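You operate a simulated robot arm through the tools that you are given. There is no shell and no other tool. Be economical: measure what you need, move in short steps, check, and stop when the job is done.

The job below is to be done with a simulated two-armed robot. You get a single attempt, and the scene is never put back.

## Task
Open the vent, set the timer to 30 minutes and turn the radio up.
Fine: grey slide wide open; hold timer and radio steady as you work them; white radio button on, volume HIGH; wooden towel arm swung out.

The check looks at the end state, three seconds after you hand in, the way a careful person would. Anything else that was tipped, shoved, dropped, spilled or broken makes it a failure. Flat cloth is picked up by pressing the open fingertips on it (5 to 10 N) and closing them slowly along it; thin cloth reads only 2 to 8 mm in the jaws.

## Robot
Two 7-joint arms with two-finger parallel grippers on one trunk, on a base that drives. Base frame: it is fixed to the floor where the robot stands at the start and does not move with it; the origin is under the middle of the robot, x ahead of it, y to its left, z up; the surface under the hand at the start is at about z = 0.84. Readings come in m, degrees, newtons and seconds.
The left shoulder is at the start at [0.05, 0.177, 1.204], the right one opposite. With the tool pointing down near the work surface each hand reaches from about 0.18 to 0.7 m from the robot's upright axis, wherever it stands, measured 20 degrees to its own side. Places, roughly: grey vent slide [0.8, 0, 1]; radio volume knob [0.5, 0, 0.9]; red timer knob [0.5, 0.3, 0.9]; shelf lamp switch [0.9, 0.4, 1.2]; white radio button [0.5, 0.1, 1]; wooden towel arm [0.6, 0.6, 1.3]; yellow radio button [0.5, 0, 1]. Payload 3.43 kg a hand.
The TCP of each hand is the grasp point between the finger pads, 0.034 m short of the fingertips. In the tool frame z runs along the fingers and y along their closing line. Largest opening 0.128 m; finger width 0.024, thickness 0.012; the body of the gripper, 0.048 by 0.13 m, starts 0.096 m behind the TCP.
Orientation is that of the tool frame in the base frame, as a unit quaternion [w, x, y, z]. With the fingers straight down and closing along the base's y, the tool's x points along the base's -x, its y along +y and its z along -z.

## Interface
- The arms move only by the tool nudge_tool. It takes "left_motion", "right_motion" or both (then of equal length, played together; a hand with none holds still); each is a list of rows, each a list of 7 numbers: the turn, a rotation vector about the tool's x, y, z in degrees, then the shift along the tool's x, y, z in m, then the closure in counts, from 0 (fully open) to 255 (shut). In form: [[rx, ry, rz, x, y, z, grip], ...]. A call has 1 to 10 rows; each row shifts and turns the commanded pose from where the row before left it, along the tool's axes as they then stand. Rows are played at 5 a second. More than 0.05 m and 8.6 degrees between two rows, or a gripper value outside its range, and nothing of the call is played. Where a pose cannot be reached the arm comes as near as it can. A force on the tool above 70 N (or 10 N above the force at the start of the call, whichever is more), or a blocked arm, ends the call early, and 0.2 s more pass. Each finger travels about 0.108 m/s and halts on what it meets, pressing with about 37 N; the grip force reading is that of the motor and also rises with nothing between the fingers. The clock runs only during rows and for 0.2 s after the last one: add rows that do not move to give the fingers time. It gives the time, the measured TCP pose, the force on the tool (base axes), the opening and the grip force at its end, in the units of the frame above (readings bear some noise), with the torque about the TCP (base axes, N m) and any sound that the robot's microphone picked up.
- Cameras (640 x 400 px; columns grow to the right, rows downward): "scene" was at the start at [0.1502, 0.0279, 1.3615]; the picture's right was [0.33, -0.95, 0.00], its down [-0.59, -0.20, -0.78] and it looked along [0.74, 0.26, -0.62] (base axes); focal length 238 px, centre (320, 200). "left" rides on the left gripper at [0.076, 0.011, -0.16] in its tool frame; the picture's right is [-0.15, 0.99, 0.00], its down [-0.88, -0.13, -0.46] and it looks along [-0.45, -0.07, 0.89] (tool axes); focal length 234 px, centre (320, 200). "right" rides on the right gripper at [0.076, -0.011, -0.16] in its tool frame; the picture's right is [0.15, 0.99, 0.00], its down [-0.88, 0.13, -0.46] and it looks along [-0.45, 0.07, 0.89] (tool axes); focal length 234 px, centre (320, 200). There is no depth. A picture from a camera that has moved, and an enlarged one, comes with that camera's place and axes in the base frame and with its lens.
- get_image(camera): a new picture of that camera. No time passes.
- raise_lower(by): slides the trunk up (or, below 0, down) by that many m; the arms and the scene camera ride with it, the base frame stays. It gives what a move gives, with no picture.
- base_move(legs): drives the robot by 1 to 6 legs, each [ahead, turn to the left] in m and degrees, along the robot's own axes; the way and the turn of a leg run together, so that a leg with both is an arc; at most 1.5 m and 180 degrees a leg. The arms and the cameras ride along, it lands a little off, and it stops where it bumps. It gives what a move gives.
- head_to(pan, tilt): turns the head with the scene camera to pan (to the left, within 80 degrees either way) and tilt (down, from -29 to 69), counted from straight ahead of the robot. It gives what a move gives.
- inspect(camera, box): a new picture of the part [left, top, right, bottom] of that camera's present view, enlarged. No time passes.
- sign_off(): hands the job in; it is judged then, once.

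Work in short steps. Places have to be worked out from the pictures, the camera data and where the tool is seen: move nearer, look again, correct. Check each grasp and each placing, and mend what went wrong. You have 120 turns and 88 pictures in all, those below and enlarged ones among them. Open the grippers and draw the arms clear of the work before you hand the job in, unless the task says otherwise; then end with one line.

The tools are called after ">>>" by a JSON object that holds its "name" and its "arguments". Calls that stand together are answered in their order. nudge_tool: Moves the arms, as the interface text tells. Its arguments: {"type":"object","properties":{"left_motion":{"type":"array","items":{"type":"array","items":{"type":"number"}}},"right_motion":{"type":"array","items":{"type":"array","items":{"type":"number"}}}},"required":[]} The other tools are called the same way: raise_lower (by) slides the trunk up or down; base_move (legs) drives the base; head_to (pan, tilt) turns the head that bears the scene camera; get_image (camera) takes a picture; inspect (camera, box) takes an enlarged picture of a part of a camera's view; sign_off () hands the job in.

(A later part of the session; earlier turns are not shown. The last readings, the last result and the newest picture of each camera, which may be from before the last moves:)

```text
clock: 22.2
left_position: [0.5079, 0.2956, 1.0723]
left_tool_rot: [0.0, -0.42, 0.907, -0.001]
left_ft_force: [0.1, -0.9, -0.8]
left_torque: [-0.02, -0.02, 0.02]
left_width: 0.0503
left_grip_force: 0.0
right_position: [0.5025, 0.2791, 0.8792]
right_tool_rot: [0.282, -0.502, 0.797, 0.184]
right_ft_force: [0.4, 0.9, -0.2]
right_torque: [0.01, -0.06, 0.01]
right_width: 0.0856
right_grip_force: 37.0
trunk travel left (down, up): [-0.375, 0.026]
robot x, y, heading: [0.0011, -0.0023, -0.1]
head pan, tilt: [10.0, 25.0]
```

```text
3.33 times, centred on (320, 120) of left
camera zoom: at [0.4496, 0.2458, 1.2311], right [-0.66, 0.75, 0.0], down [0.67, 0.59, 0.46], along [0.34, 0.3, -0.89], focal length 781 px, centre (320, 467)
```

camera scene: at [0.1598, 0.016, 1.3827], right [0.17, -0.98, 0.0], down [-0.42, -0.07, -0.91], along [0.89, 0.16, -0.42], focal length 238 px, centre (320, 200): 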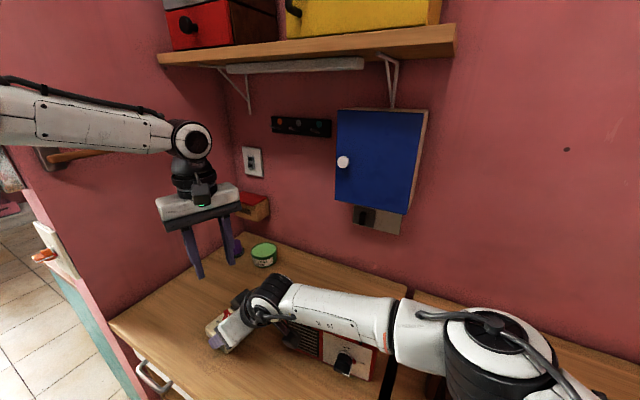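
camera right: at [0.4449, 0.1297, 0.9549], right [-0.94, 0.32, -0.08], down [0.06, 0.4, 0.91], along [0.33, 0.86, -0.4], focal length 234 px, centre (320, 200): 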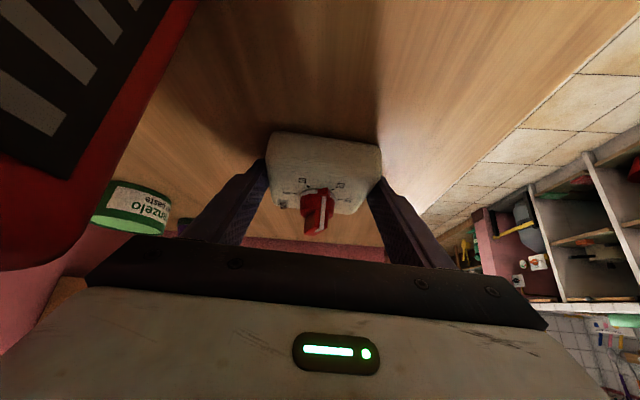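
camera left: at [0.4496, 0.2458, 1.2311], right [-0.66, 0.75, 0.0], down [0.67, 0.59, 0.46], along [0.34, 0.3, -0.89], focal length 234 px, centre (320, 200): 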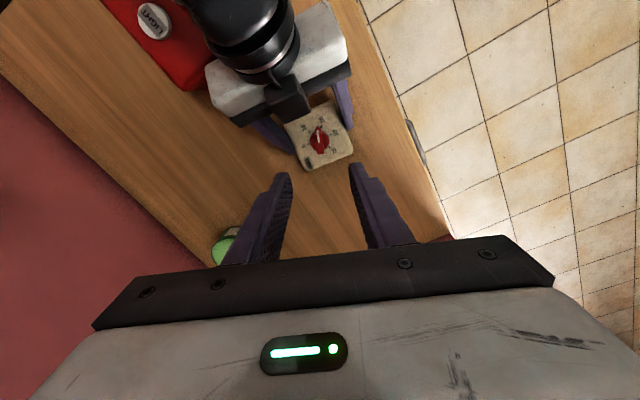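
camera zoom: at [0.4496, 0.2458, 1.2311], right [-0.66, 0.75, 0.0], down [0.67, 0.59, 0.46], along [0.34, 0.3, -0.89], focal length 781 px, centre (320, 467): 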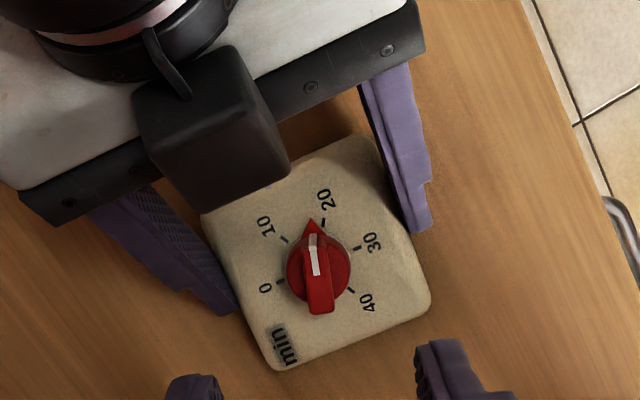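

Measured: knob axis (0.508, 0.297) right under the TCP, bar azimuth 48° vs jaw 139.7° – aligned. I descend to fingertips ~2 cm above final and check.

>>> {"name": "nudge_tool", "arguments": {"left_motion": [[0, 0, 0, 0, 0, 0.045, 155], [0, 0, 0, 0, 0, 0.045, 155], [0, 0, 0, 0, 0, 0.03, 155], [0, 0, 0, 0, 0, 0, 155]]}}

>>> {"name": "get_image", "arguments": {"camera": "left"}}

>>> {"name": "inspect", "arguments": {"camera": "scene", "box": [150, 200, 310, 360]}}

```text
clock: 23.2
left_position: [0.5077, 0.2964, 0.9478]
left_tool_rot: [0.001, -0.42, 0.908, -0.001]
left_ft_force: [-0.3, -0.4, 0.3]
left_torque: [0.02, -0.01, 0.0]
left_width: 0.0498
left_grip_force: 0.0
right_position: [0.5019, 0.2779, 0.8803]
right_tool_rot: [0.282, -0.502, 0.797, 0.184]
right_ft_force: [0.8, -1.1, 0.4]
right_torque: [-0.13, -0.08, 0.0]
right_width: 0.0856
right_grip_force: 36.7
trunk travel left (down, up): [-0.375, 0.026]
robot x, y, heading: [0.0024, 0.0029, -0.1]
head pan, tilt: [10.0, 25.0]
```

```text
48 pictures are left
camera left: at [0.4487, 0.2465, 1.1074], right [-0.66, 0.75, 0.0], down [0.67, 0.59, 0.46], along [0.34, 0.3, -0.89], focal length 234 px, centre (320, 200)
```

left: 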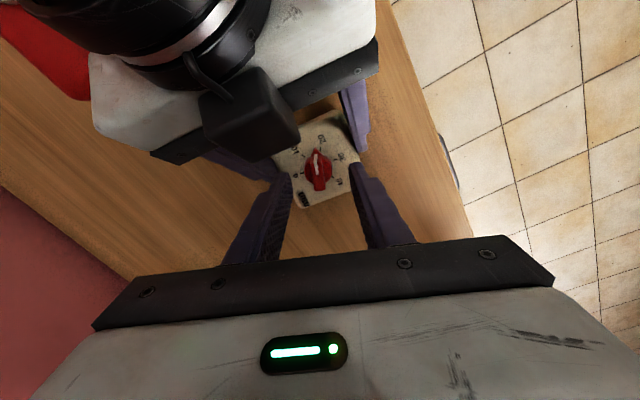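

```text
2.50 times, centred on (230, 280) of scene
camera zoom: at [0.1597, 0.016, 1.3827], right [0.17, -0.98, 0.0], down [-0.42, -0.07, -0.91], along [0.89, 0.16, -0.42], focal length 596 px, centre (545, 0)
```

zoom: 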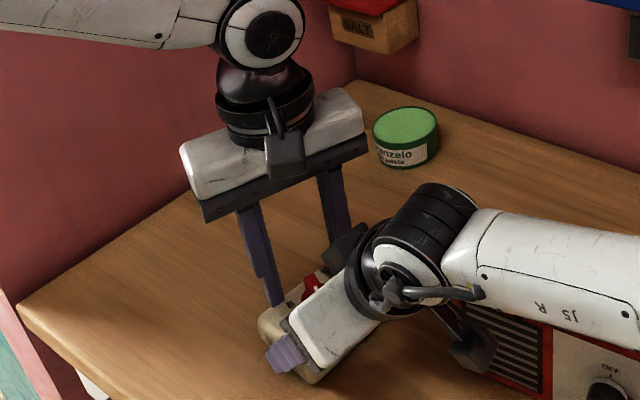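

Geometry clear. I lower the last ~1.2 cm and close on the bar.

>>> {"name": "nudge_tool", "arguments": {"left_motion": [[0, 0, 0, 0, 0, 0.006, 155], [0, 0, 0, 0, 0, 0.006, 165], [0, 0, 0, 0, 0, 0, 180], [0, 0, 0, 0, 0, 0, 200], [0, 0, 0, 0, 0, 0, 220], [0, 0, 0, 0, 0, 0, 240], [0, 0, 0, 0, 0, 0, 240]]}}

>>> {"name": "inspect", "arguments": {"camera": "left", "box": [250, 100, 390, 240]}}

```text
clock: 24.8
left_position: [0.5087, 0.2973, 0.9364]
left_tool_rot: [0.001, -0.418, 0.908, -0.002]
left_ft_force: [4.4, -4.2, -0.2]
left_torque: [-0.14, -0.13, -0.02]
left_width: 0.0102
left_grip_force: 37.5
right_position: [0.5024, 0.2791, 0.8796]
right_tool_rot: [0.282, -0.502, 0.797, 0.185]
right_ft_force: [-4.5, 3.8, 2.1]
right_torque: [-0.22, -0.15, 0.1]
right_width: 0.0856
right_grip_force: 36.9
trunk travel left (down, up): [-0.375, 0.026]
robot x, y, heading: [-0.0014, 0.0018, 0.2]
head pan, tilt: [10.0, 25.0]
```

```text
2.86 times, centred on (320, 170) of left
camera zoom: at [0.4497, 0.2464, 1.097], right [-0.66, 0.75, 0.0], down [0.67, 0.59, 0.46], along [0.35, 0.3, -0.89], focal length 669 px, centre (320, 286)
```

zoom: 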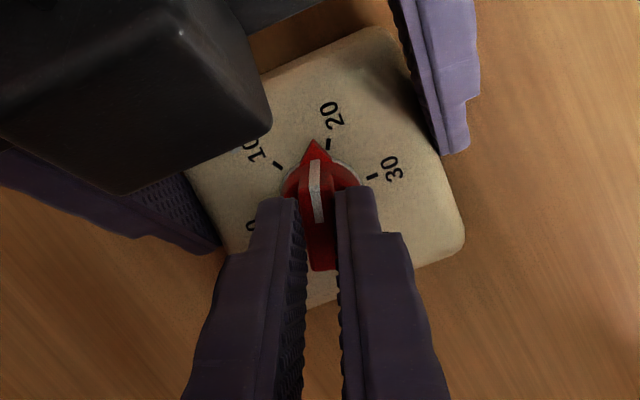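

Bar gripped (1.0 cm). I turn clockwise ~34° first and check.

>>> {"name": "nudge_tool", "arguments": {"left_motion": [[0, 0, 8.4, 0, 0, 0, 240], [0, 0, 8.4, 0, 0, 0, 240], [0, 0, 8.4, 0, 0, 0, 240], [0, 0, 8.4, 0, 0, 0, 240], [0, 0, 0, 0, 0, 0, 240]]}}

>>> {"name": "get_image", "arguments": {"camera": "left"}}

>>> {"name": "inspect", "arguments": {"camera": "scene", "box": [150, 200, 310, 360]}}

```text
clock: 26.0
left_position: [0.5081, 0.2971, 0.9365]
left_tool_rot: [0.001, -0.138, 0.99, 0.001]
left_ft_force: [9.9, 0.5, -5.6]
left_torque: [-0.11, 0.35, -0.04]
left_width: 0.0102
left_grip_force: 36.8
right_position: [0.502, 0.2806, 0.8793]
right_tool_rot: [0.281, -0.502, 0.797, 0.185]
right_ft_force: [-10.3, -0.1, 5.9]
right_torque: [0.26, -0.9, 0.19]
right_width: 0.0856
right_grip_force: 37.3
trunk travel left (down, up): [-0.375, 0.026]
robot x, y, heading: [0.0027, -0.0024, 0.1]
head pan, tilt: [10.0, 25.0]
```

```text
45 pictures are left
camera left: at [0.4313, 0.2877, 1.097], right [-0.13, 0.99, 0.0], down [0.88, 0.11, 0.46], along [0.45, 0.06, -0.89], focal length 234 px, centre (320, 200)
```

left: 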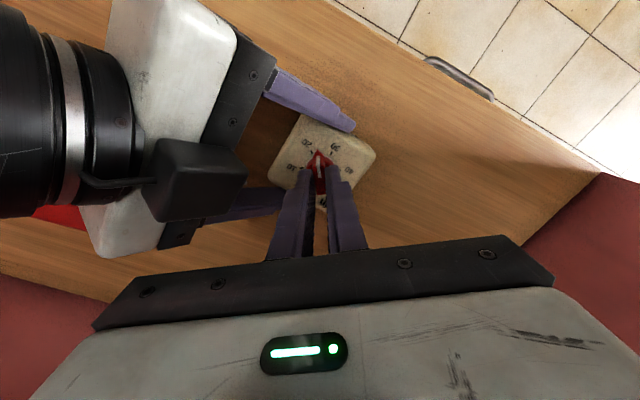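

```text
2.50 times, centred on (230, 280) of scene
camera zoom: at [0.1599, 0.016, 1.3826], right [0.17, -0.98, 0.0], down [-0.42, -0.07, -0.91], along [0.89, 0.16, -0.42], focal length 596 px, centre (545, 0)
```

zoom: 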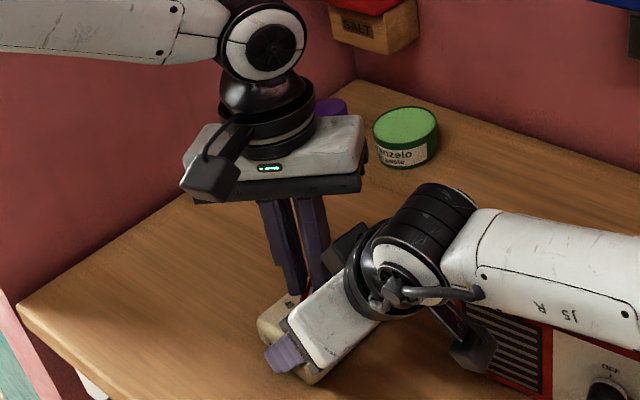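

Turning works; forces modest. I ease ~1.5 mm in +x to relieve side load and continue in two more parts.

>>> {"name": "nudge_tool", "arguments": {"left_motion": [[0, 0, 0, -0.0015, 0, 0, 240], [0, 0, 6.5, 0, 0, 0, 240], [0, 0, 6.5, 0, 0, 0, 240], [0, 0, 6.5, 0, 0, 0, 240], [0, 0, 0, 0, 0, 0, 240]]}}

>>> {"name": "get_image", "arguments": {"camera": "left"}}

```text
clock: 27.2
left_position: [0.5094, 0.298, 0.9366]
left_tool_rot: [0.0, 0.031, 1.0, 0.0]
left_ft_force: [2.9, -1.5, -9.5]
left_torque: [-0.08, -0.57, -0.02]
left_width: 0.0103
left_grip_force: 37.0
right_position: [0.5037, 0.2791, 0.8796]
right_tool_rot: [0.283, -0.501, 0.797, 0.184]
right_ft_force: [-3.0, 0.5, 9.5]
right_torque: [0.19, 0.37, 0.07]
right_width: 0.0852
right_grip_force: 37.2
trunk travel left (down, up): [-0.375, 0.026]
robot x, y, heading: [0.0003, 0.0021, -0.2]
head pan, tilt: [10.0, 25.0]
```

```text
43 pictures are left
camera left: at [0.4338, 0.3139, 1.0974], right [0.21, 0.98, 0.0], down [0.87, -0.19, 0.46], along [0.45, -0.1, -0.89], focal length 234 px, centre (320, 200)
```

left: 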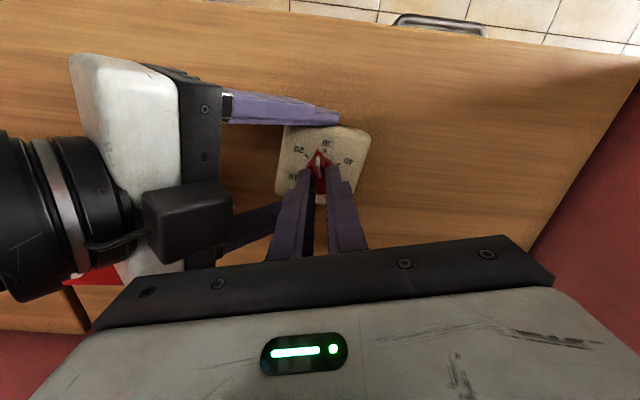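

About 19° remain. I turn 14° more, lower 0.5 mm to relieve the pull, then measure.

>>> {"name": "nudge_tool", "arguments": {"left_motion": [[0, 0, 7, 0, 0, 0.0005, 240], [0, 0, 7, 0, 0, 0, 240], [0, 0, 0, 0, 0, 0, 240]]}}

>>> {"name": "inspect", "arguments": {"camera": "left", "box": [260, 110, 380, 220]}}

```text
clock: 28.0
left_position: [0.508, 0.2976, 0.9375]
left_tool_rot: [0.0, 0.152, 0.988, 0.002]
left_ft_force: [4.8, 5.4, -8.3]
left_torque: [0.3, 0.13, 0.02]
left_width: 0.0104
left_grip_force: 37.2
right_position: [0.5026, 0.2785, 0.8796]
right_tool_rot: [0.283, -0.501, 0.797, 0.184]
right_ft_force: [-4.4, -5.6, 10.7]
right_torque: [0.18, -0.47, 0.06]
right_width: 0.0857
right_grip_force: 37.4
trunk travel left (down, up): [-0.375, 0.026]
robot x, y, heading: [-0.0006, -0.0008, 0.1]
head pan, tilt: [10.0, 25.0]
```

```text
3.64 times, centred on (320, 165) of left
camera zoom: at [0.4397, 0.3318, 1.0971], right [0.44, 0.9, 0.0], down [0.8, -0.39, 0.46], along [0.41, -0.2, -0.89], focal length 852 px, centre (320, 327)
```

zoom: 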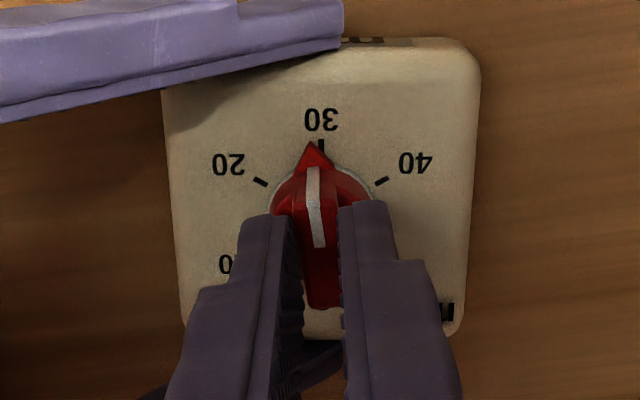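

Pointer is about 6–7° short of 30. I turn 6.5° more and check.

>>> {"name": "nudge_tool", "arguments": {"left_motion": [[0, 0, 6.5, 0, 0, 0, 240], [0, 0, 0, 0, 0, 0, 240]]}}

>>> {"name": "inspect", "arguments": {"camera": "left", "box": [260, 110, 380, 220]}}

```text
clock: 28.6
left_position: [0.5091, 0.2986, 0.9371]
left_tool_rot: [0.001, 0.209, 0.978, 0.0]
left_ft_force: [3.9, 9.8, -7.8]
left_torque: [0.5, 0.21, 0.04]
left_width: 0.0101
left_grip_force: 36.5
right_position: [0.5033, 0.2794, 0.8795]
right_tool_rot: [0.284, -0.501, 0.797, 0.183]
right_ft_force: [-2.8, -8.2, 11.1]
right_torque: [0.14, -0.51, 0.0]
right_width: 0.0853
right_grip_force: 36.8
trunk travel left (down, up): [-0.375, 0.026]
robot x, y, heading: [0.0008, -0.0013, -0.0]
head pan, tilt: [10.0, 25.0]
```

```text
3.64 times, centred on (320, 165) of left
camera zoom: at [0.4442, 0.3393, 1.0971], right [0.54, 0.84, 0.0], down [0.75, -0.48, 0.46], along [0.38, -0.24, -0.89], focal length 852 px, centre (320, 327)
```

zoom: 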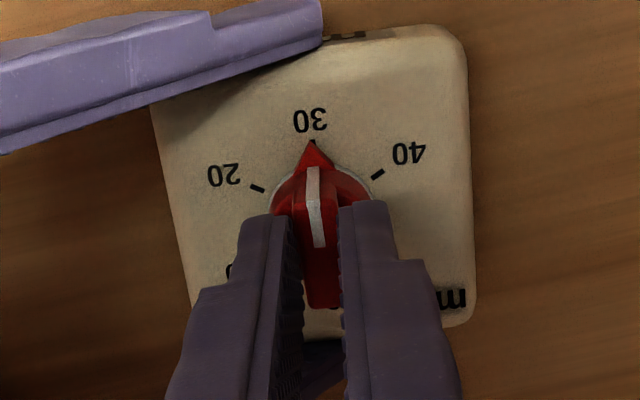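

The pointer sits on 30. I open the left jaws and lift it straight up.

>>> {"name": "nudge_tool", "arguments": {"left_motion": [[0, 0, 0, 0, 0, 0, 220], [0, 0, 0, 0, 0, 0, 180], [0, 0, 0, 0, 0, 0, 155], [0, 0, 0, 0, 0, -0.04, 155], [0, 0, 0, 0, 0, -0.045, 155], [0, 0, 0, 0, 0, -0.045, 155], [0, 0, 0, 0, 0, -0.045, 155], [0, 0, 0, 0, 0, 0, 155]]}}

>>> {"name": "inspect", "arguments": {"camera": "left", "box": [240, 60, 400, 180]}}

```text
clock: 30.4
left_position: [0.5067, 0.2955, 1.1136]
left_tool_rot: [0.0, 0.209, 0.978, 0.0]
left_ft_force: [0.3, -0.1, 0.3]
left_torque: [0.02, 0.01, -0.05]
left_width: 0.0505
left_grip_force: 0.0
right_position: [0.5019, 0.2797, 0.881]
right_tool_rot: [0.283, -0.501, 0.797, 0.185]
right_ft_force: [-1.3, -2.4, 2.3]
right_torque: [-0.32, -0.1, -0.08]
right_width: 0.0858
right_grip_force: 37.1
trunk travel left (down, up): [-0.375, 0.026]
robot x, y, heading: [0.0027, 0.0019, 0.0]
head pan, tilt: [10.0, 25.0]
```

```text
3.33 times, centred on (320, 120) of left
camera zoom: at [0.4431, 0.3371, 1.273], right [0.54, 0.84, 0.0], down [0.75, -0.48, 0.46], along [0.39, -0.24, -0.89], focal length 781 px, centre (320, 467)
```

zoom: 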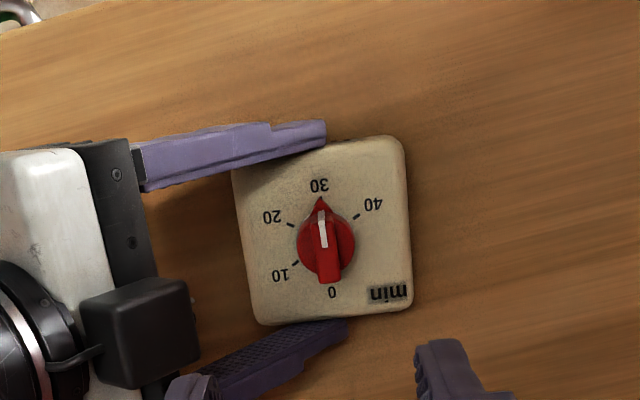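

Timer done at 30. I move the left hand aside, release the timer with the right hand and retreat it up and back.

>>> {"name": "nudge_tool", "arguments": {"left_motion": [[0, 0, 0, 0.045, 0, 0, 155], [0, 0, 0, 0.045, 0, 0, 155], [0, 0, 0, 0.03, 0, -0.02, 155], [0, 0, 0, 0, 0, 0, 155], [0, 0, 0, 0, 0, 0, 155], [0, 0, 0, 0, 0, 0, 155], [0, 0, 0, 0, 0, 0, 155], [0, 0, 0, 0, 0, 0, 155], [0, 0, 0, 0, 0, 0, 155]], "right_motion": [[0, 0, 0, 0, 0, 0, 110], [0, 0, 0, 0, 0, 0, 90], [0, 0, 0, 0, 0, 0, 50], [0, 0, 0, 0, 0, 0, 0], [0, 0, 0, -0.016, 0, -0.019, 0], [0, 0, 0, -0.026, 0, -0.031, 0], [0, 0, 0, -0.026, 0, -0.031, 0], [0, 0, 0, -0.01, 0, -0.045, 0], [0, 0, 0, -0.01, 0, -0.045, 0]]}}

>>> {"name": "get_image", "arguments": {"camera": "scene"}}

```text
clock: 32.4
left_position: [0.3972, 0.3472, 1.132]
left_tool_rot: [0.001, 0.209, 0.978, 0.0]
left_ft_force: [1.4, 0.1, 0.6]
left_torque: [-0.02, -0.02, -0.01]
left_width: 0.05
left_grip_force: 0.1
right_position: [0.4876, 0.2429, 1.0702]
right_tool_rot: [0.283, -0.502, 0.796, 0.185]
right_ft_force: [0.2, 0.1, 0.4]
right_torque: [-0.03, -0.01, 0.01]
right_width: 0.1281
right_grip_force: 0.1
trunk travel left (down, up): [-0.375, 0.026]
robot x, y, heading: [0.0022, -0.001, 0.0]
head pan, tilt: [10.0, 25.0]
```

```text
39 pictures are left
camera scene: at [0.1593, 0.0156, 1.3827], right [0.17, -0.98, 0.0], down [-0.42, -0.07, -0.91], along [0.89, 0.16, -0.42], focal length 238 px, centre (320, 200)
```

scene: 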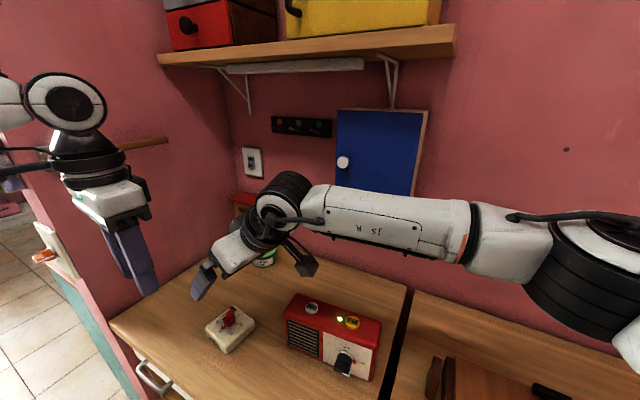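

Timer stands at 30 and undisturbed. Next I need to see the radio front: I move the right hand back in front of the radio and start yawing it to face the radio.

>>> {"name": "nudge_tool", "arguments": {"right_motion": [[0, 0, 0, 0.0315, 0.004, -0.0264, 0], [0, 0, 0, 0.0315, 0.004, -0.0264, 0], [0, 0, 0, 0.0315, 0.004, -0.0264, 0], [0, 0, 0, 0.0315, 0.004, -0.0264, 0], [0, 0, 0, 0.0315, 0.004, -0.0264, 0], [0, 0, 0, 0.0315, 0.004, -0.0264, 0], [5.4, 0, 6.43, 0, 0, 0, 0], [5.4, 0, 6.43, 0, 0, 0, 0], [5.4, 0, 6.43, 0, 0, 0, 0], [5.4, 0, 6.43, 0, 0, 0, 0]]}}

>>> {"name": "nudge_tool", "arguments": {"right_motion": [[5.4, 0, 6.43, 0, 0, 0, 0], [5.4, 0, 6.43, 0, 0, 0, 0], [5.4, 0, 6.43, 0, 0, 0, 0], [5.4, 0, 6.43, 0, 0, 0, 0], [5.4, 0, 6.43, 0, 0, 0, 0], [0, 0, 0, 0, 0, 0, 0]]}}

>>> {"name": "get_image", "arguments": {"camera": "right"}}

```text
clock: 34.6
left_position: [0.3978, 0.3482, 1.1315]
left_tool_rot: [0.001, 0.208, 0.978, -0.001]
left_ft_force: [0.4, -0.4, 0.4]
left_torque: [0.01, 0.01, 0.02]
left_width: 0.0502
left_grip_force: 0.1
right_position: [0.3591, 0.0305, 1.0693]
right_tool_rot: [0.323, -0.25, 0.908, 0.09]
right_ft_force: [0.5, -0.7, -0.1]
right_torque: [0.01, 0.01, -0.01]
right_width: 0.128
right_grip_force: 0.0
trunk travel left (down, up): [-0.375, 0.026]
robot x, y, heading: [-0.003, -0.0004, 0.1]
head pan, tilt: [10.0, 25.0]
```

```text
clock: 36.0
left_position: [0.3977, 0.3475, 1.1314]
left_tool_rot: [0.0, 0.21, 0.978, 0.0]
left_ft_force: [-0.8, 0.2, 0.8]
left_torque: [0.03, 0.02, -0.03]
left_width: 0.0504
left_grip_force: 0.0
right_position: [0.3591, 0.0287, 1.0702]
right_tool_rot: [0.335, 0.09, 0.937, -0.037]
right_ft_force: [-0.9, 0.1, -0.9]
right_torque: [0.03, -0.02, 0.03]
right_width: 0.1278
right_grip_force: 0.0
trunk travel left (down, up): [-0.375, 0.026]
robot x, y, heading: [0.0012, 0.002, 0.2]
head pan, tilt: [10.0, 25.0]
```

```text
38 pictures are left
camera right: at [0.2006, 0.0496, 1.1459], right [0.08, 0.99, -0.1], down [0.41, 0.06, 0.91], along [0.91, -0.11, -0.4], focal length 234 px, centre (320, 200)
```

right: 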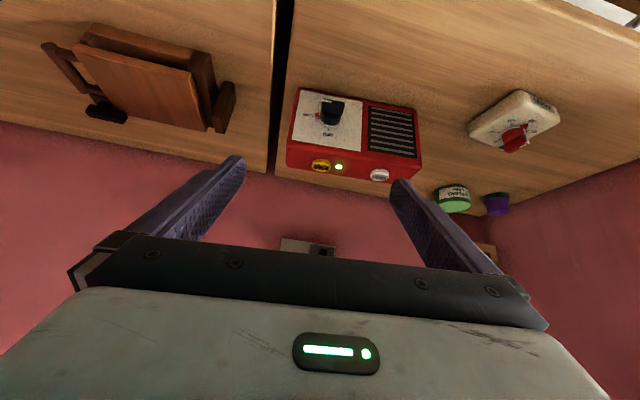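

The radio front is visible upside-down. I lower the hand 11 cm for a flatter view of the dial and enlarge.

>>> {"name": "nudge_tool", "arguments": {"right_motion": [[0, 0, 0, 0.0305, 0, 0.036, 0], [0, 0, 0, 0.0305, 0, 0.036, 0], [0, 0, 0, 0.01, 0, 0.012, 0]]}}

>>> {"name": "inspect", "arguments": {"camera": "right", "box": [250, 60, 450, 185]}}

```text
clock: 36.8
left_position: [0.398, 0.3476, 1.1309]
left_tool_rot: [0.001, 0.208, 0.978, 0.001]
left_ft_force: [-0.5, 0.8, 0.6]
left_torque: [0.0, 0.01, 0.0]
left_width: 0.0502
left_grip_force: 0.2
right_position: [0.3576, 0.0289, 0.9598]
right_tool_rot: [0.334, 0.09, 0.938, -0.036]
right_ft_force: [-0.2, 0.4, 0.3]
right_torque: [-0.03, 0.0, 0.02]
right_width: 0.1279
right_grip_force: 0.1
trunk travel left (down, up): [-0.375, 0.026]
robot x, y, heading: [-0.0007, 0.0022, 0.2]
head pan, tilt: [10.0, 25.0]
```

```text
3.20 times, centred on (350, 122) of right
camera zoom: at [0.1983, 0.0491, 1.0357], right [0.08, 0.99, -0.1], down [0.41, 0.06, 0.91], along [0.91, -0.11, -0.4], focal length 749 px, centre (224, 448)
```

zoom: 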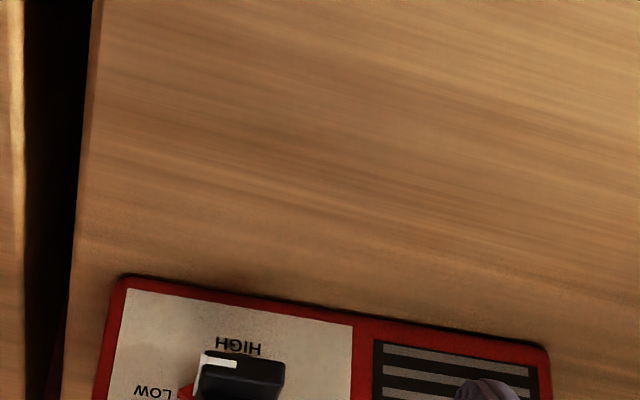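

HIGH is at the bottom, 90° clockwise from LOW. One more enlargement for the knob geometry.

>>> {"name": "inspect", "arguments": {"camera": "right", "box": [250, 140, 430, 240]}}

```text
3.56 times, centred on (340, 190) of right
camera zoom: at [0.1983, 0.0491, 1.0357], right [0.08, 0.99, -0.1], down [0.41, 0.06, 0.91], along [0.91, -0.11, -0.4], focal length 833 px, centre (249, 236)
```

zoom: 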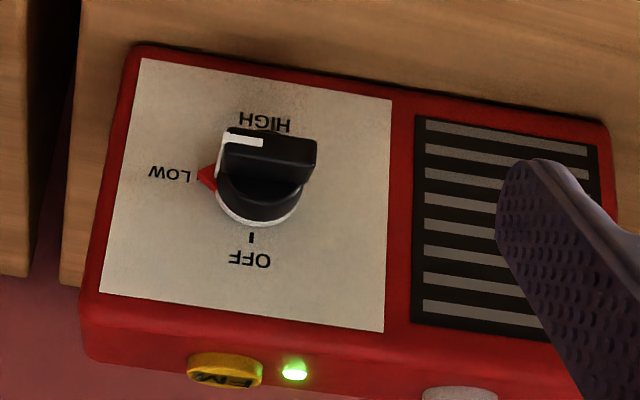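

Knob axis ≈ (0.477, 0.017, 0.892), face normal azimuth ≈168°, bar horizontal, protruding ~3 cm. Plan: left hand clamps the radio's left end from above; right closed fingers push the bar down clockwise to HIGH. First rotate the left hand.

>>> {"name": "nudge_tool", "arguments": {"left_motion": [[0, 0, -8.5, 0, 0, 0, 100], [0, 0, -8.5, 0, 0, 0, 30], [0, 0, -8.5, 0, 0, 0, 30], [0, 0, -8.5, 0, 0, 0, 30], [0, 0, -8.5, 0, 0, 0, 30], [0, 0, -8.5, 0, 0, 0, 30], [0, 0, -8.5, 0, 0, 0, 30], [0, 0, -8.5, 0, 0, 0, 30], [0, 0, -8.5, 0, 0, 0, 30], [0, 0, -8.5, 0, 0, 0, 30]]}}

>>> {"name": "nudge_tool", "arguments": {"left_motion": [[0, 0, -8.5, 0, 0, 0, 30], [0, 0, -8.2, 0, 0, 0, 30], [0, 0, 0, 0.028, -0.0254, 0.007, 30], [0, 0, 0, 0.028, -0.0254, 0.007, 30], [0, 0, 0, 0.028, -0.0254, 0.007, 30], [0, 0, 0, 0.028, -0.0254, 0.007, 30], [0, 0, 0, 0.028, -0.0254, 0.007, 30], [0, 0, 0, 0.028, -0.0254, 0.007, 30], [0, 0, 0, 0.028, -0.0254, 0.007, 30], [0, 0, 0, 0, 0, 0, 30]]}}

>>> {"name": "get_image", "arguments": {"camera": "left"}}

>>> {"name": "get_image", "arguments": {"camera": "scene"}}

```text
clock: 39.0
left_position: [0.3989, 0.3458, 1.1335]
left_tool_rot: [0.001, -0.509, 0.861, 0.0]
left_ft_force: [0.4, -0.8, 0.3]
left_torque: [0.01, 0.01, -0.01]
left_width: 0.1127
left_grip_force: 0.1
right_position: [0.357, 0.0289, 0.9609]
right_tool_rot: [0.333, 0.089, 0.938, -0.036]
right_ft_force: [-0.5, 0.1, 0.5]
right_torque: [0.01, 0.0, 0.02]
right_width: 0.1281
right_grip_force: 0.0
trunk travel left (down, up): [-0.375, 0.026]
robot x, y, heading: [-0.0001, -0.0015, -0.2]
head pan, tilt: [10.0, 25.0]
```

```text
clock: 41.2
left_position: [0.4964, 0.1694, 1.0876]
left_tool_rot: [0.001, -0.628, 0.779, -0.001]
left_ft_force: [0.4, 1.1, 0.4]
left_torque: [0.01, -0.05, -0.01]
left_width: 0.1131
left_grip_force: 0.1
left hand out of reach, approached as far as the arm can: row 8, 9
right_position: [0.3565, 0.0294, 0.961]
right_tool_rot: [0.335, 0.089, 0.937, -0.037]
right_ft_force: [-0.6, -0.3, 0.2]
right_torque: [-0.02, 0.01, -0.02]
right_width: 0.1279
right_grip_force: 0.0
trunk travel left (down, up): [-0.375, 0.026]
robot x, y, heading: [0.0, 0.0028, -0.1]
head pan, tilt: [10.0, 25.0]
```

```text
35 pictures are left
camera left: at [0.4686, 0.0966, 1.2476], right [-0.94, 0.35, 0.0], down [0.31, 0.83, 0.46], along [0.16, 0.42, -0.89], focal length 234 px, centre (320, 200)
```

left: 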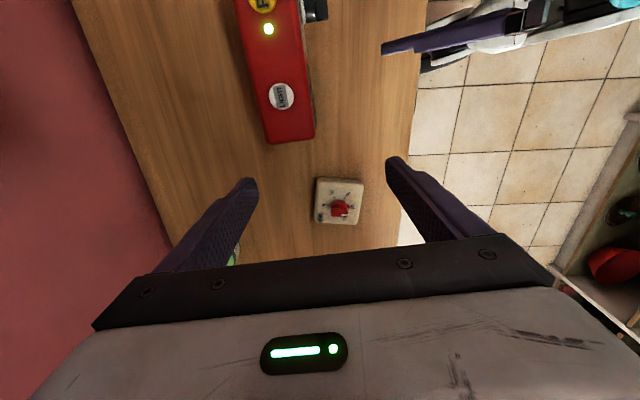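

```text
34 pictures are left
camera scene: at [0.1594, 0.0159, 1.3827], right [0.17, -0.98, 0.0], down [-0.42, -0.07, -0.91], along [0.89, 0.16, -0.42], focal length 238 px, centre (320, 200)
```

scene: 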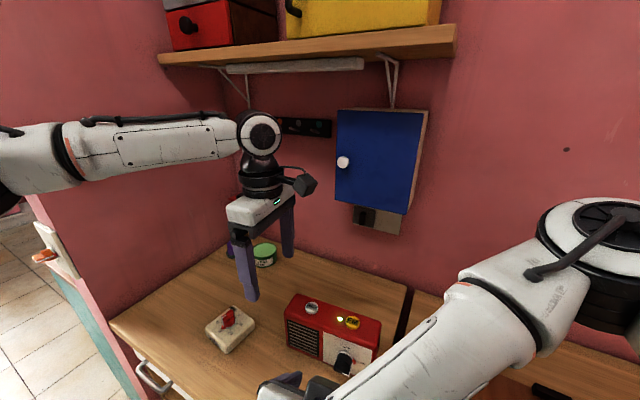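

Left is at the edge of reach with vertical fingers. I lean it so its wrist goes left (+y) by tilting about the closing axis, which should ease the wrist.

>>> {"name": "nudge_tool", "arguments": {"left_motion": [[0, 7, 0, 0, 0, 0, 30], [0, 7, 0, 0, 0, 0, 30], [0, 7, 0, 0, 0, 0, 30], [0, 7, 0, 0, 0, 0, 30], [0, 7, 0, 0, 0, 0, 30], [0, 0, 0, 0, 0, 0, 30]]}}

>>> {"name": "get_image", "arguments": {"camera": "scene"}}

```text
clock: 42.6
left_position: [0.4951, 0.1678, 1.0872]
left_tool_rot: [-0.234, -0.598, 0.743, -0.19]
left_ft_force: [0.2, -0.1, -0.1]
left_torque: [-0.01, 0.0, 0.01]
left_width: 0.1129
left_grip_force: 0.1
right_position: [0.3572, 0.0283, 0.9609]
right_tool_rot: [0.334, 0.088, 0.938, -0.036]
right_ft_force: [-0.2, -0.1, -0.7]
right_torque: [-0.03, -0.03, 0.01]
right_width: 0.1279
right_grip_force: 0.1
trunk travel left (down, up): [-0.375, 0.026]
robot x, y, heading: [0.0002, 0.0005, -0.3]
head pan, tilt: [10.0, 25.0]
```

```text
33 pictures are left
camera scene: at [0.1596, 0.0156, 1.3827], right [0.17, -0.98, 0.0], down [-0.42, -0.07, -0.91], along [0.89, 0.16, -0.42], focal length 238 px, centre (320, 200)
```

scene: 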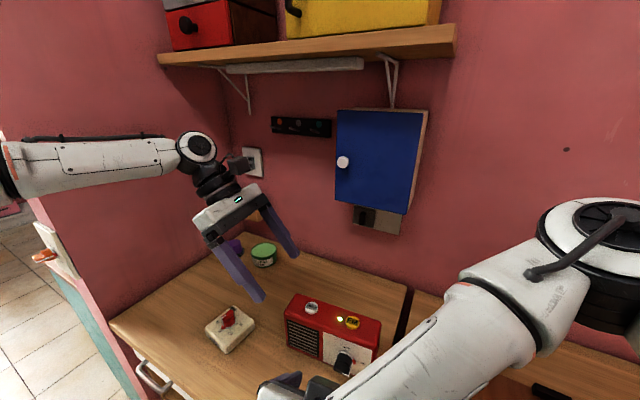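

The leaned pose is reached. I move it above the radio's left end at z≈1.03 and look.

>>> {"name": "nudge_tool", "arguments": {"left_motion": [[0, 0, 0, -0.0056, -0.0203, 0.031, 30], [0, 0, 0, -0.0056, -0.0203, 0.031, 30], [0, 0, 0, 0, 0, 0, 30]]}}

>>> {"name": "get_image", "arguments": {"camera": "left"}}

```text
clock: 43.4
left_position: [0.5284, 0.1337, 1.0294]
left_tool_rot: [-0.234, -0.598, 0.743, -0.19]
left_ft_force: [-0.3, -0.2, -0.2]
left_torque: [-0.04, 0.04, 0.01]
left_width: 0.1133
left_grip_force: 0.0
right_position: [0.3578, 0.0296, 0.9606]
right_tool_rot: [0.334, 0.088, 0.938, -0.036]
right_ft_force: [-0.4, -0.2, 0.3]
right_torque: [0.0, 0.0, -0.03]
right_width: 0.1276
right_grip_force: 0.0
trunk travel left (down, up): [-0.375, 0.026]
robot x, y, heading: [0.0049, -0.001, 0.0]
head pan, tilt: [10.0, 25.0]
```

```text
32 pictures are left
camera left: at [0.5244, 0.1648, 1.2049], right [-0.94, 0.33, -0.09], down [0.34, 0.93, -0.13], along [0.04, -0.15, -0.99], focal length 234 px, centre (320, 200)
```

left: 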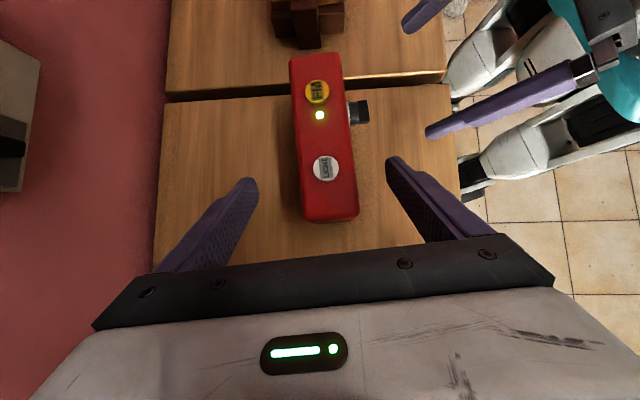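

The radio lies centred between the jaws: top centre line passes (0.526, 0.131); LIGHT at (0.519, 0.094), FM at (0.496, 0.006). I descend straight down to z≈0.907.

>>> {"name": "nudge_tool", "arguments": {"left_motion": [[0, 0, 0, -0.023, 0, 0.0328, 30], [0, 0, 0, -0.023, 0, 0.0328, 30], [0, 0, 0, -0.0135, 0, 0.0193, 30], [0, 0, 0, -0.0115, 0, 0.0164, 30], [0, 0, 0, 0, 0, 0, 30]]}}

>>> {"name": "get_image", "arguments": {"camera": "left"}}

>>> {"name": "inspect", "arguments": {"camera": "scene", "box": [200, 220, 400, 390]}}

```text
clock: 44.6
left_position: [0.4911, 0.1541, 0.9305]
left_tool_rot: [-0.234, -0.598, 0.743, -0.189]
left_ft_force: [1.8, -0.1, -0.1]
left_torque: [0.02, 0.04, 0.08]
left_width: 0.1136
left_grip_force: 0.5
left hand out of reach, approached as far as the arm can: row 1, 2, 3, 4
right_position: [0.3566, 0.0289, 0.9615]
right_tool_rot: [0.334, 0.089, 0.938, -0.036]
right_ft_force: [-0.5, 0.1, 0.6]
right_torque: [0.01, 0.0, 0.04]
right_width: 0.1277
right_grip_force: 0.0
trunk travel left (down, up): [-0.375, 0.026]
robot x, y, heading: [0.0007, -0.0002, -0.2]
head pan, tilt: [10.0, 25.0]
```

```text
31 pictures are left
camera left: at [0.4853, 0.1856, 1.1052], right [-0.94, 0.33, -0.09], down [0.34, 0.93, -0.13], along [0.04, -0.15, -0.99], focal length 234 px, centre (320, 200)
```

left: 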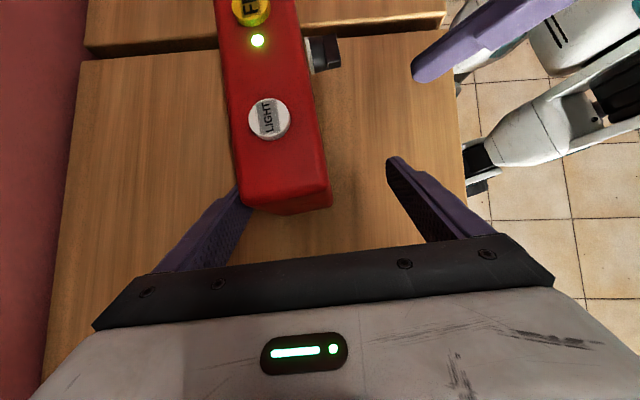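

```text
2.35 times, centred on (300, 305) of scene
camera zoom: at [0.1598, 0.0159, 1.3826], right [0.17, -0.98, 0.0], down [-0.42, -0.07, -0.91], along [0.89, 0.16, -0.42], focal length 561 px, centre (367, -47)
```

zoom: 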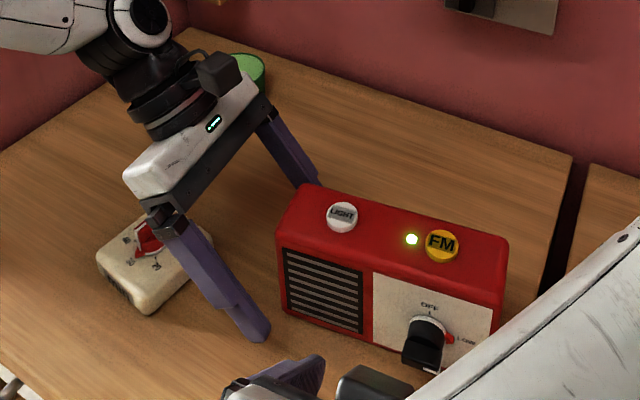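

Vertical travel was reach-limited, but the same joint pose will work with the trunk lowered: it was fine at z 1.03, so I restore it there, raise the right hand, and will lower the trunk ~12 cm.

>>> {"name": "nudge_tool", "arguments": {"left_motion": [[0, 0, 0, 0.0191, 0, -0.0273, 30], [0, 0, 0, 0.0191, 0, -0.0273, 30], [0, 0, 0, 0.0191, 0, -0.0273, 30], [0, 0, 0, 0.01, -0.0405, 0.007, 30], [0, 0, 0, 0, 0, 0, 30]], "right_motion": [[0, 0, 0, -0.028, 0, -0.0333, 0], [0, 0, 0, -0.028, 0, -0.0333, 0], [0, 0, 0, -0.028, 0, -0.0333, 0], [0, 0, 0, 0, 0, 0, 100], [0, 0, 0, 0, 0, 0, 255]]}}

```text
clock: 45.8
left_position: [0.527, 0.1359, 1.032]
left_tool_rot: [-0.234, -0.598, 0.743, -0.189]
left_ft_force: [-0.1, 0.1, 0.0]
left_torque: [0.02, 0.0, 0.02]
left_width: 0.1128
left_grip_force: 0.0
right_position: [0.359, 0.0309, 1.0932]
right_tool_rot: [0.334, 0.088, 0.938, -0.036]
right_ft_force: [0.0, 0.3, 0.4]
right_torque: [-0.03, 0.0, 0.0]
right_width: 0.0047
right_grip_force: 0.5
trunk travel left (down, up): [-0.375, 0.026]
robot x, y, heading: [-0.0007, 0.0065, -0.1]
head pan, tilt: [10.0, 25.0]
```

Restored at (0.527, 0.136, 1.032). I lower the trunk 7 cm first and look.

>>> {"name": "raise_lower", "arguments": {"by": -0.07}}

>>> {"name": "get_image", "arguments": {"camera": "left"}}

>>> {"name": "get_image", "arguments": {"camera": "scene"}}

```text
clock: 46.8
left_position: [0.5268, 0.1348, 0.9622]
left_tool_rot: [-0.234, -0.598, 0.743, -0.19]
left_ft_force: [-0.1, 0.0, -0.9]
left_torque: [-0.02, -0.02, -0.01]
left_width: 0.1129
left_grip_force: 0.0
right_position: [0.3606, 0.0321, 1.0212]
right_tool_rot: [0.334, 0.09, 0.938, -0.037]
right_ft_force: [-0.2, -0.8, 0.0]
right_torque: [0.06, 0.01, -0.02]
right_width: 0.0
right_grip_force: 33.4
trunk travel left (down, up): [-0.305, 0.096]
robot x, y, heading: [0.0028, -0.0003, -0.4]
head pan, tilt: [10.0, 25.0]
```

```text
29 pictures are left
camera left: at [0.5225, 0.1664, 1.1368], right [-0.94, 0.33, -0.09], down [0.34, 0.93, -0.13], along [0.04, -0.15, -0.99], focal length 234 px, centre (320, 200)
```

left: 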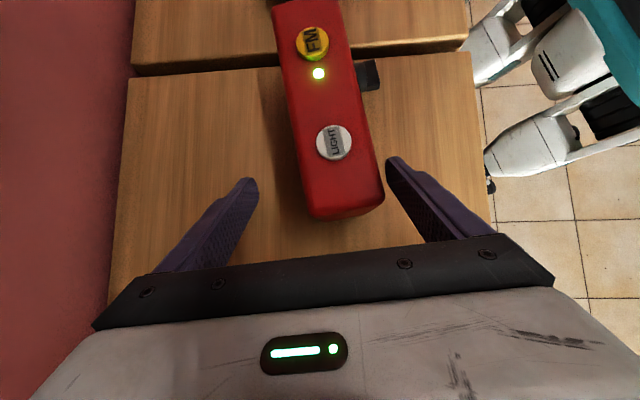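

```text
28 pictures are left
camera scene: at [0.1594, 0.0158, 1.3127], right [0.17, -0.98, 0.0], down [-0.42, -0.07, -0.91], along [0.89, 0.16, -0.42], focal length 238 px, centre (320, 200)
```

scene: 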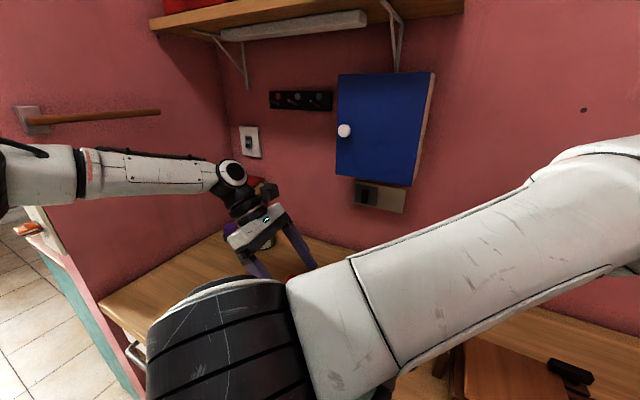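

The radio's left end was nudged ~1.5 cm toward the robot by the earlier limited descent; clamping at the original centre line will bring it back. I open fully and lower the trunk another 5 cm.

>>> {"name": "nudge_tool", "arguments": {"left_motion": [[0, 0, 0, 0, 0, 0, 0], [0, 0, 0, 0, 0, 0, 0]]}}

>>> {"name": "raise_lower", "arguments": {"by": -0.052}}

>>> {"name": "get_image", "arguments": {"camera": "left"}}

```text
clock: 47.4
left_position: [0.5273, 0.1358, 0.9624]
left_tool_rot: [-0.233, -0.598, 0.743, -0.189]
left_ft_force: [0.1, -0.9, -0.7]
left_torque: [0.01, -0.02, 0.01]
left_width: 0.1278
left_grip_force: 0.1
right_position: [0.3609, 0.0311, 1.0213]
right_tool_rot: [0.334, 0.089, 0.938, -0.036]
right_ft_force: [-0.8, -0.2, 0.2]
right_torque: [-0.01, 0.03, -0.02]
right_width: 0.0
right_grip_force: 33.4
trunk travel left (down, up): [-0.305, 0.096]
robot x, y, heading: [0.0021, 0.0021, -0.0]
head pan, tilt: [10.0, 25.0]
```

```text
clock: 48.4
left_position: [0.5286, 0.1346, 0.9102]
left_tool_rot: [-0.234, -0.598, 0.743, -0.189]
left_ft_force: [0.3, 0.6, 0.3]
left_torque: [0.02, -0.02, 0.02]
left_width: 0.1278
left_grip_force: 0.0
right_position: [0.3608, 0.0304, 0.97]
right_tool_rot: [0.335, 0.089, 0.937, -0.036]
right_ft_force: [0.7, -0.2, 1.7]
right_torque: [0.07, 0.0, 0.0]
right_width: 0.0
right_grip_force: 33.1
trunk travel left (down, up): [-0.253, 0.148]
robot x, y, heading: [0.0031, 0.0015, 0.1]
head pan, tilt: [10.0, 25.0]
```

```text
27 pictures are left
camera left: at [0.5225, 0.1664, 1.0848], right [-0.94, 0.33, -0.09], down [0.34, 0.93, -0.13], along [0.04, -0.15, -0.99], focal length 234 px, centre (320, 200)
```

left: 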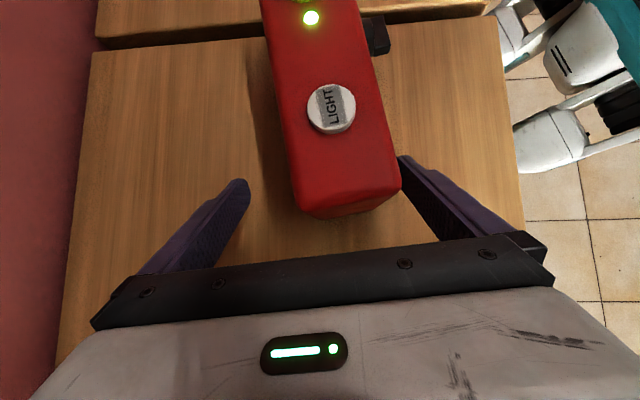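

Front finger is just in front of the radio, back finger behind it. I close slowly, which slides the radio end back to its original line.

>>> {"name": "nudge_tool", "arguments": {"left_motion": [[0, 0, 0, 0, 0, 0, 25], [0, 0, 0, 0, 0, 0, 45], [0, 0, 0, 0, 0, 0, 65], [0, 0, 0, 0, 0, 0, 85], [0, 0, 0, 0, 0, 0, 105], [0, 0, 0, 0, 0, 0, 125], [0, 0, 0, 0, 0, 0, 145], [0, 0, 0, 0, 0, 0, 165], [0, 0, 0, 0, 0, 0, 165]]}}

>>> {"name": "get_image", "arguments": {"camera": "left"}}

```text
clock: 50.4
left_position: [0.5274, 0.1358, 0.9106]
left_tool_rot: [-0.234, -0.598, 0.743, -0.189]
left_ft_force: [-1.4, 0.2, 0.8]
left_torque: [-0.08, 0.31, -0.36]
left_width: 0.0639
left_grip_force: 37.1
right_position: [0.3611, 0.0317, 0.9696]
right_tool_rot: [0.335, 0.089, 0.937, -0.036]
right_ft_force: [0.0, 0.1, -0.2]
right_torque: [0.02, 0.0, -0.03]
right_width: 0.0002
right_grip_force: 33.8
trunk travel left (down, up): [-0.253, 0.148]
robot x, y, heading: [-0.001, 0.0001, -0.1]
head pan, tilt: [10.0, 25.0]
```

```text
26 pictures are left
camera left: at [0.5225, 0.1665, 1.0847], right [-0.94, 0.33, -0.09], down [0.34, 0.93, -0.13], along [0.04, -0.15, -0.99], focal length 234 px, centre (320, 200)
```

left: 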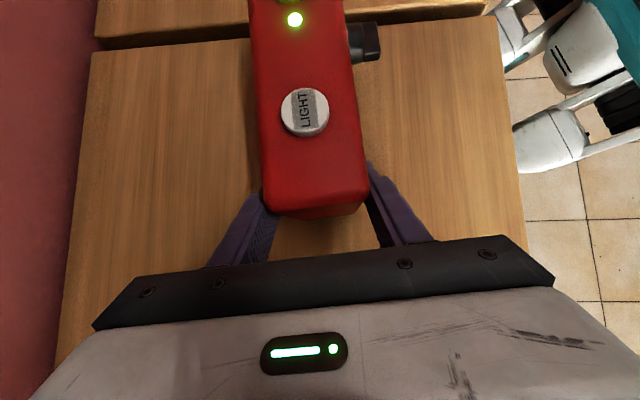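

Held at 6.4 cm, back on its original line. From this top view the knob's bar front is about (0.436, 0.024). I bring the right closed fingers above the bar's right end and check in the left camera.

>>> {"name": "nudge_tool", "arguments": {"right_motion": [[0, 0, 0, -0.0217, -0.0054, 0.0209, 255], [0, 0, 0, -0.0217, -0.0054, 0.0209, 255], [0, 0, 0, 0, 0, 0, 255]]}}

>>> {"name": "inspect", "arguments": {"camera": "left", "box": [240, 0, 480, 150]}}

>>> {"name": "inspect", "arguments": {"camera": "right", "box": [200, 40, 440, 240]}}

```text
clock: 51.2
left_position: [0.5271, 0.1353, 0.9097]
left_tool_rot: [-0.234, -0.598, 0.743, -0.189]
left_ft_force: [-0.6, 0.9, 1.3]
left_torque: [-0.17, 0.34, -0.29]
left_width: 0.0639
left_grip_force: 37.0
right_position: [0.4176, 0.0091, 0.9652]
right_tool_rot: [0.333, 0.089, 0.938, -0.037]
right_ft_force: [0.0, 0.3, 1.4]
right_torque: [0.0, -0.02, 0.01]
right_width: 0.0
right_grip_force: 33.2
trunk travel left (down, up): [-0.253, 0.148]
robot x, y, heading: [-0.0003, -0.0013, -0.1]
head pan, tilt: [10.0, 25.0]
```

```text
2.67 times, centred on (360, 75) of left
camera zoom: at [0.5225, 0.1665, 1.0847], right [-0.94, 0.33, -0.09], down [0.34, 0.93, -0.13], along [0.04, -0.15, -0.99], focal length 624 px, centre (213, 533)
```

zoom: 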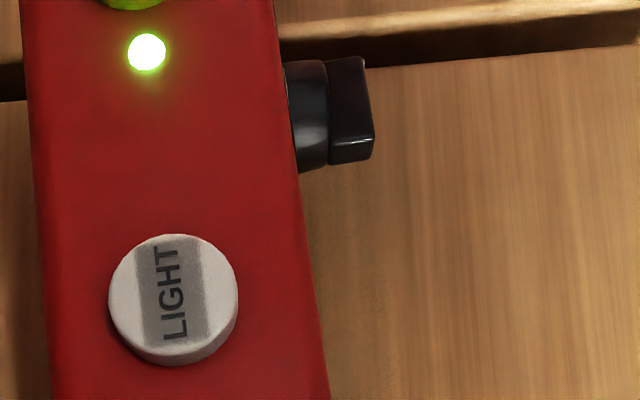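

```text
2.00 times, centred on (320, 140) of right
camera zoom: at [0.2589, 0.0286, 1.0404], right [0.08, 0.99, -0.1], down [0.41, 0.06, 0.91], along [0.91, -0.11, -0.4], focal length 468 px, centre (320, 320)
```

zoom: 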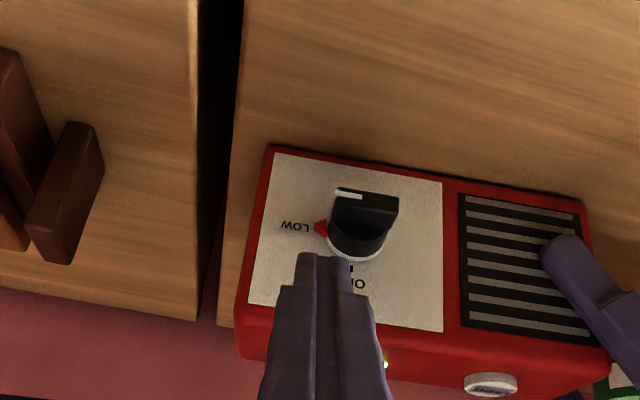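

Lateral position is well known (bar centre y≈0.0215); depth is uncertain by ~1 cm. I bring the right hand more upright (flat fingertip end), set it over the right end of the bar, and lower to just above it.

>>> {"name": "nudge_tool", "arguments": {"right_motion": [[0, 8.3, 0, 0, 0, 0, 255], [0, 8.3, 0, 0, 0, 0, 255], [0, 8.3, 0, 0, 0, 0, 255], [0, 0, 0, -0.0097, -0.0023, 0.0024, 255], [0, 0, 0, 0.0063, 0, 0.0252, 255], [0, 0, 0, 0, 0, 0, 255]]}}

>>> {"name": "inspect", "arguments": {"camera": "right", "box": [240, 100, 400, 220]}}

>>> {"name": "get_image", "arguments": {"camera": "scene"}}

```text
clock: 52.6
left_position: [0.5274, 0.1356, 0.9097]
left_tool_rot: [-0.234, -0.597, 0.744, -0.188]
left_ft_force: [-1.7, 0.9, 0.6]
left_torque: [-0.04, 0.35, -0.32]
left_width: 0.0638
left_grip_force: 37.2
right_position: [0.4257, 0.0055, 0.9392]
right_tool_rot: [0.124, 0.094, 0.988, -0.015]
right_ft_force: [0.1, 0.2, 0.1]
right_torque: [-0.02, 0.0, 0.02]
right_width: 0.0001
right_grip_force: 33.0
trunk travel left (down, up): [-0.253, 0.148]
robot x, y, heading: [-0.0014, 0.0005, 0.2]
head pan, tilt: [10.0, 25.0]
```

```text
3.33 times, centred on (320, 160) of right
camera zoom: at [0.3139, 0.0169, 1.0755], right [0.05, 1.0, -0.04], down [0.75, -0.01, 0.66], along [0.66, -0.07, -0.75], focal length 781 px, centre (320, 333)
```

zoom: 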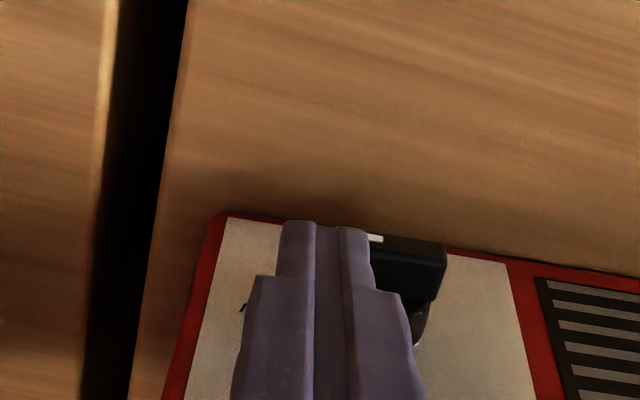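

```text
22 pictures are left
camera scene: at [0.1595, 0.016, 1.2607], right [0.17, -0.98, 0.0], down [-0.42, -0.07, -0.91], along [0.89, 0.16, -0.42], focal length 238 px, centre (320, 200)
```

scene: 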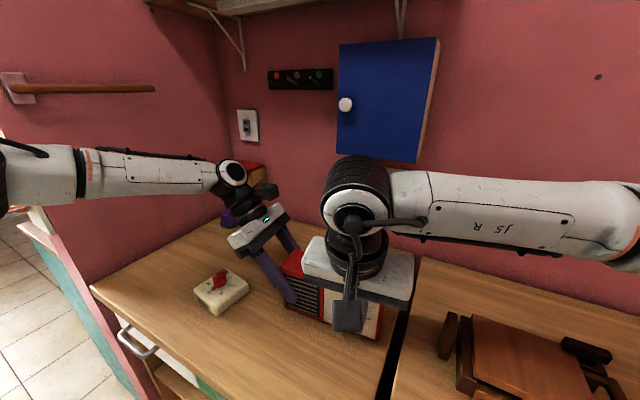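

The finger covers the bar's right half with the inner edge ~5 mm right of the axis. I push down 14 mm in small steps.

>>> {"name": "nudge_tool", "arguments": {"right_motion": [[0, 0, 0, 0.001, 0, 0.004, 255], [0, 0, 0, 0.001, 0, 0.004, 255], [0, 0, 0, 0.001, 0, 0.003, 255], [0, 0, 0, 0.001, 0, 0.003, 255], [0, 0, 0, 0, 0, 0, 255]]}}

>>> {"name": "inspect", "arguments": {"camera": "right", "box": [240, 100, 400, 220]}}

```text
clock: 53.8
left_position: [0.5279, 0.1352, 0.9108]
left_tool_rot: [-0.235, -0.597, 0.743, -0.189]
left_ft_force: [-2.5, 1.3, 0.5]
left_torque: [0.03, 0.32, -0.13]
left_width: 0.064
left_grip_force: 37.5
right_position: [0.4254, 0.0046, 0.9241]
right_tool_rot: [0.124, 0.095, 0.988, -0.016]
right_ft_force: [-0.1, -0.1, -0.1]
right_torque: [0.0, 0.03, -0.01]
right_width: 0.0
right_grip_force: 33.1
trunk travel left (down, up): [-0.253, 0.148]
robot x, y, heading: [-0.0002, -0.0001, 0.1]
head pan, tilt: [10.0, 25.0]
```

```text
3.33 times, centred on (320, 160) of right
camera zoom: at [0.3139, 0.0161, 1.0605], right [0.05, 1.0, -0.04], down [0.75, -0.01, 0.66], along [0.66, -0.07, -0.75], focal length 781 px, centre (320, 333)
```

zoom: 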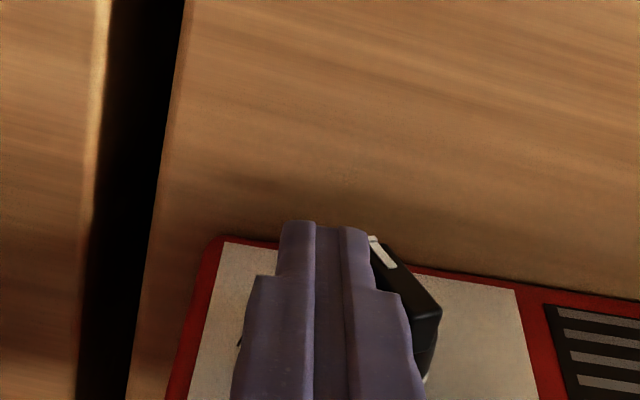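

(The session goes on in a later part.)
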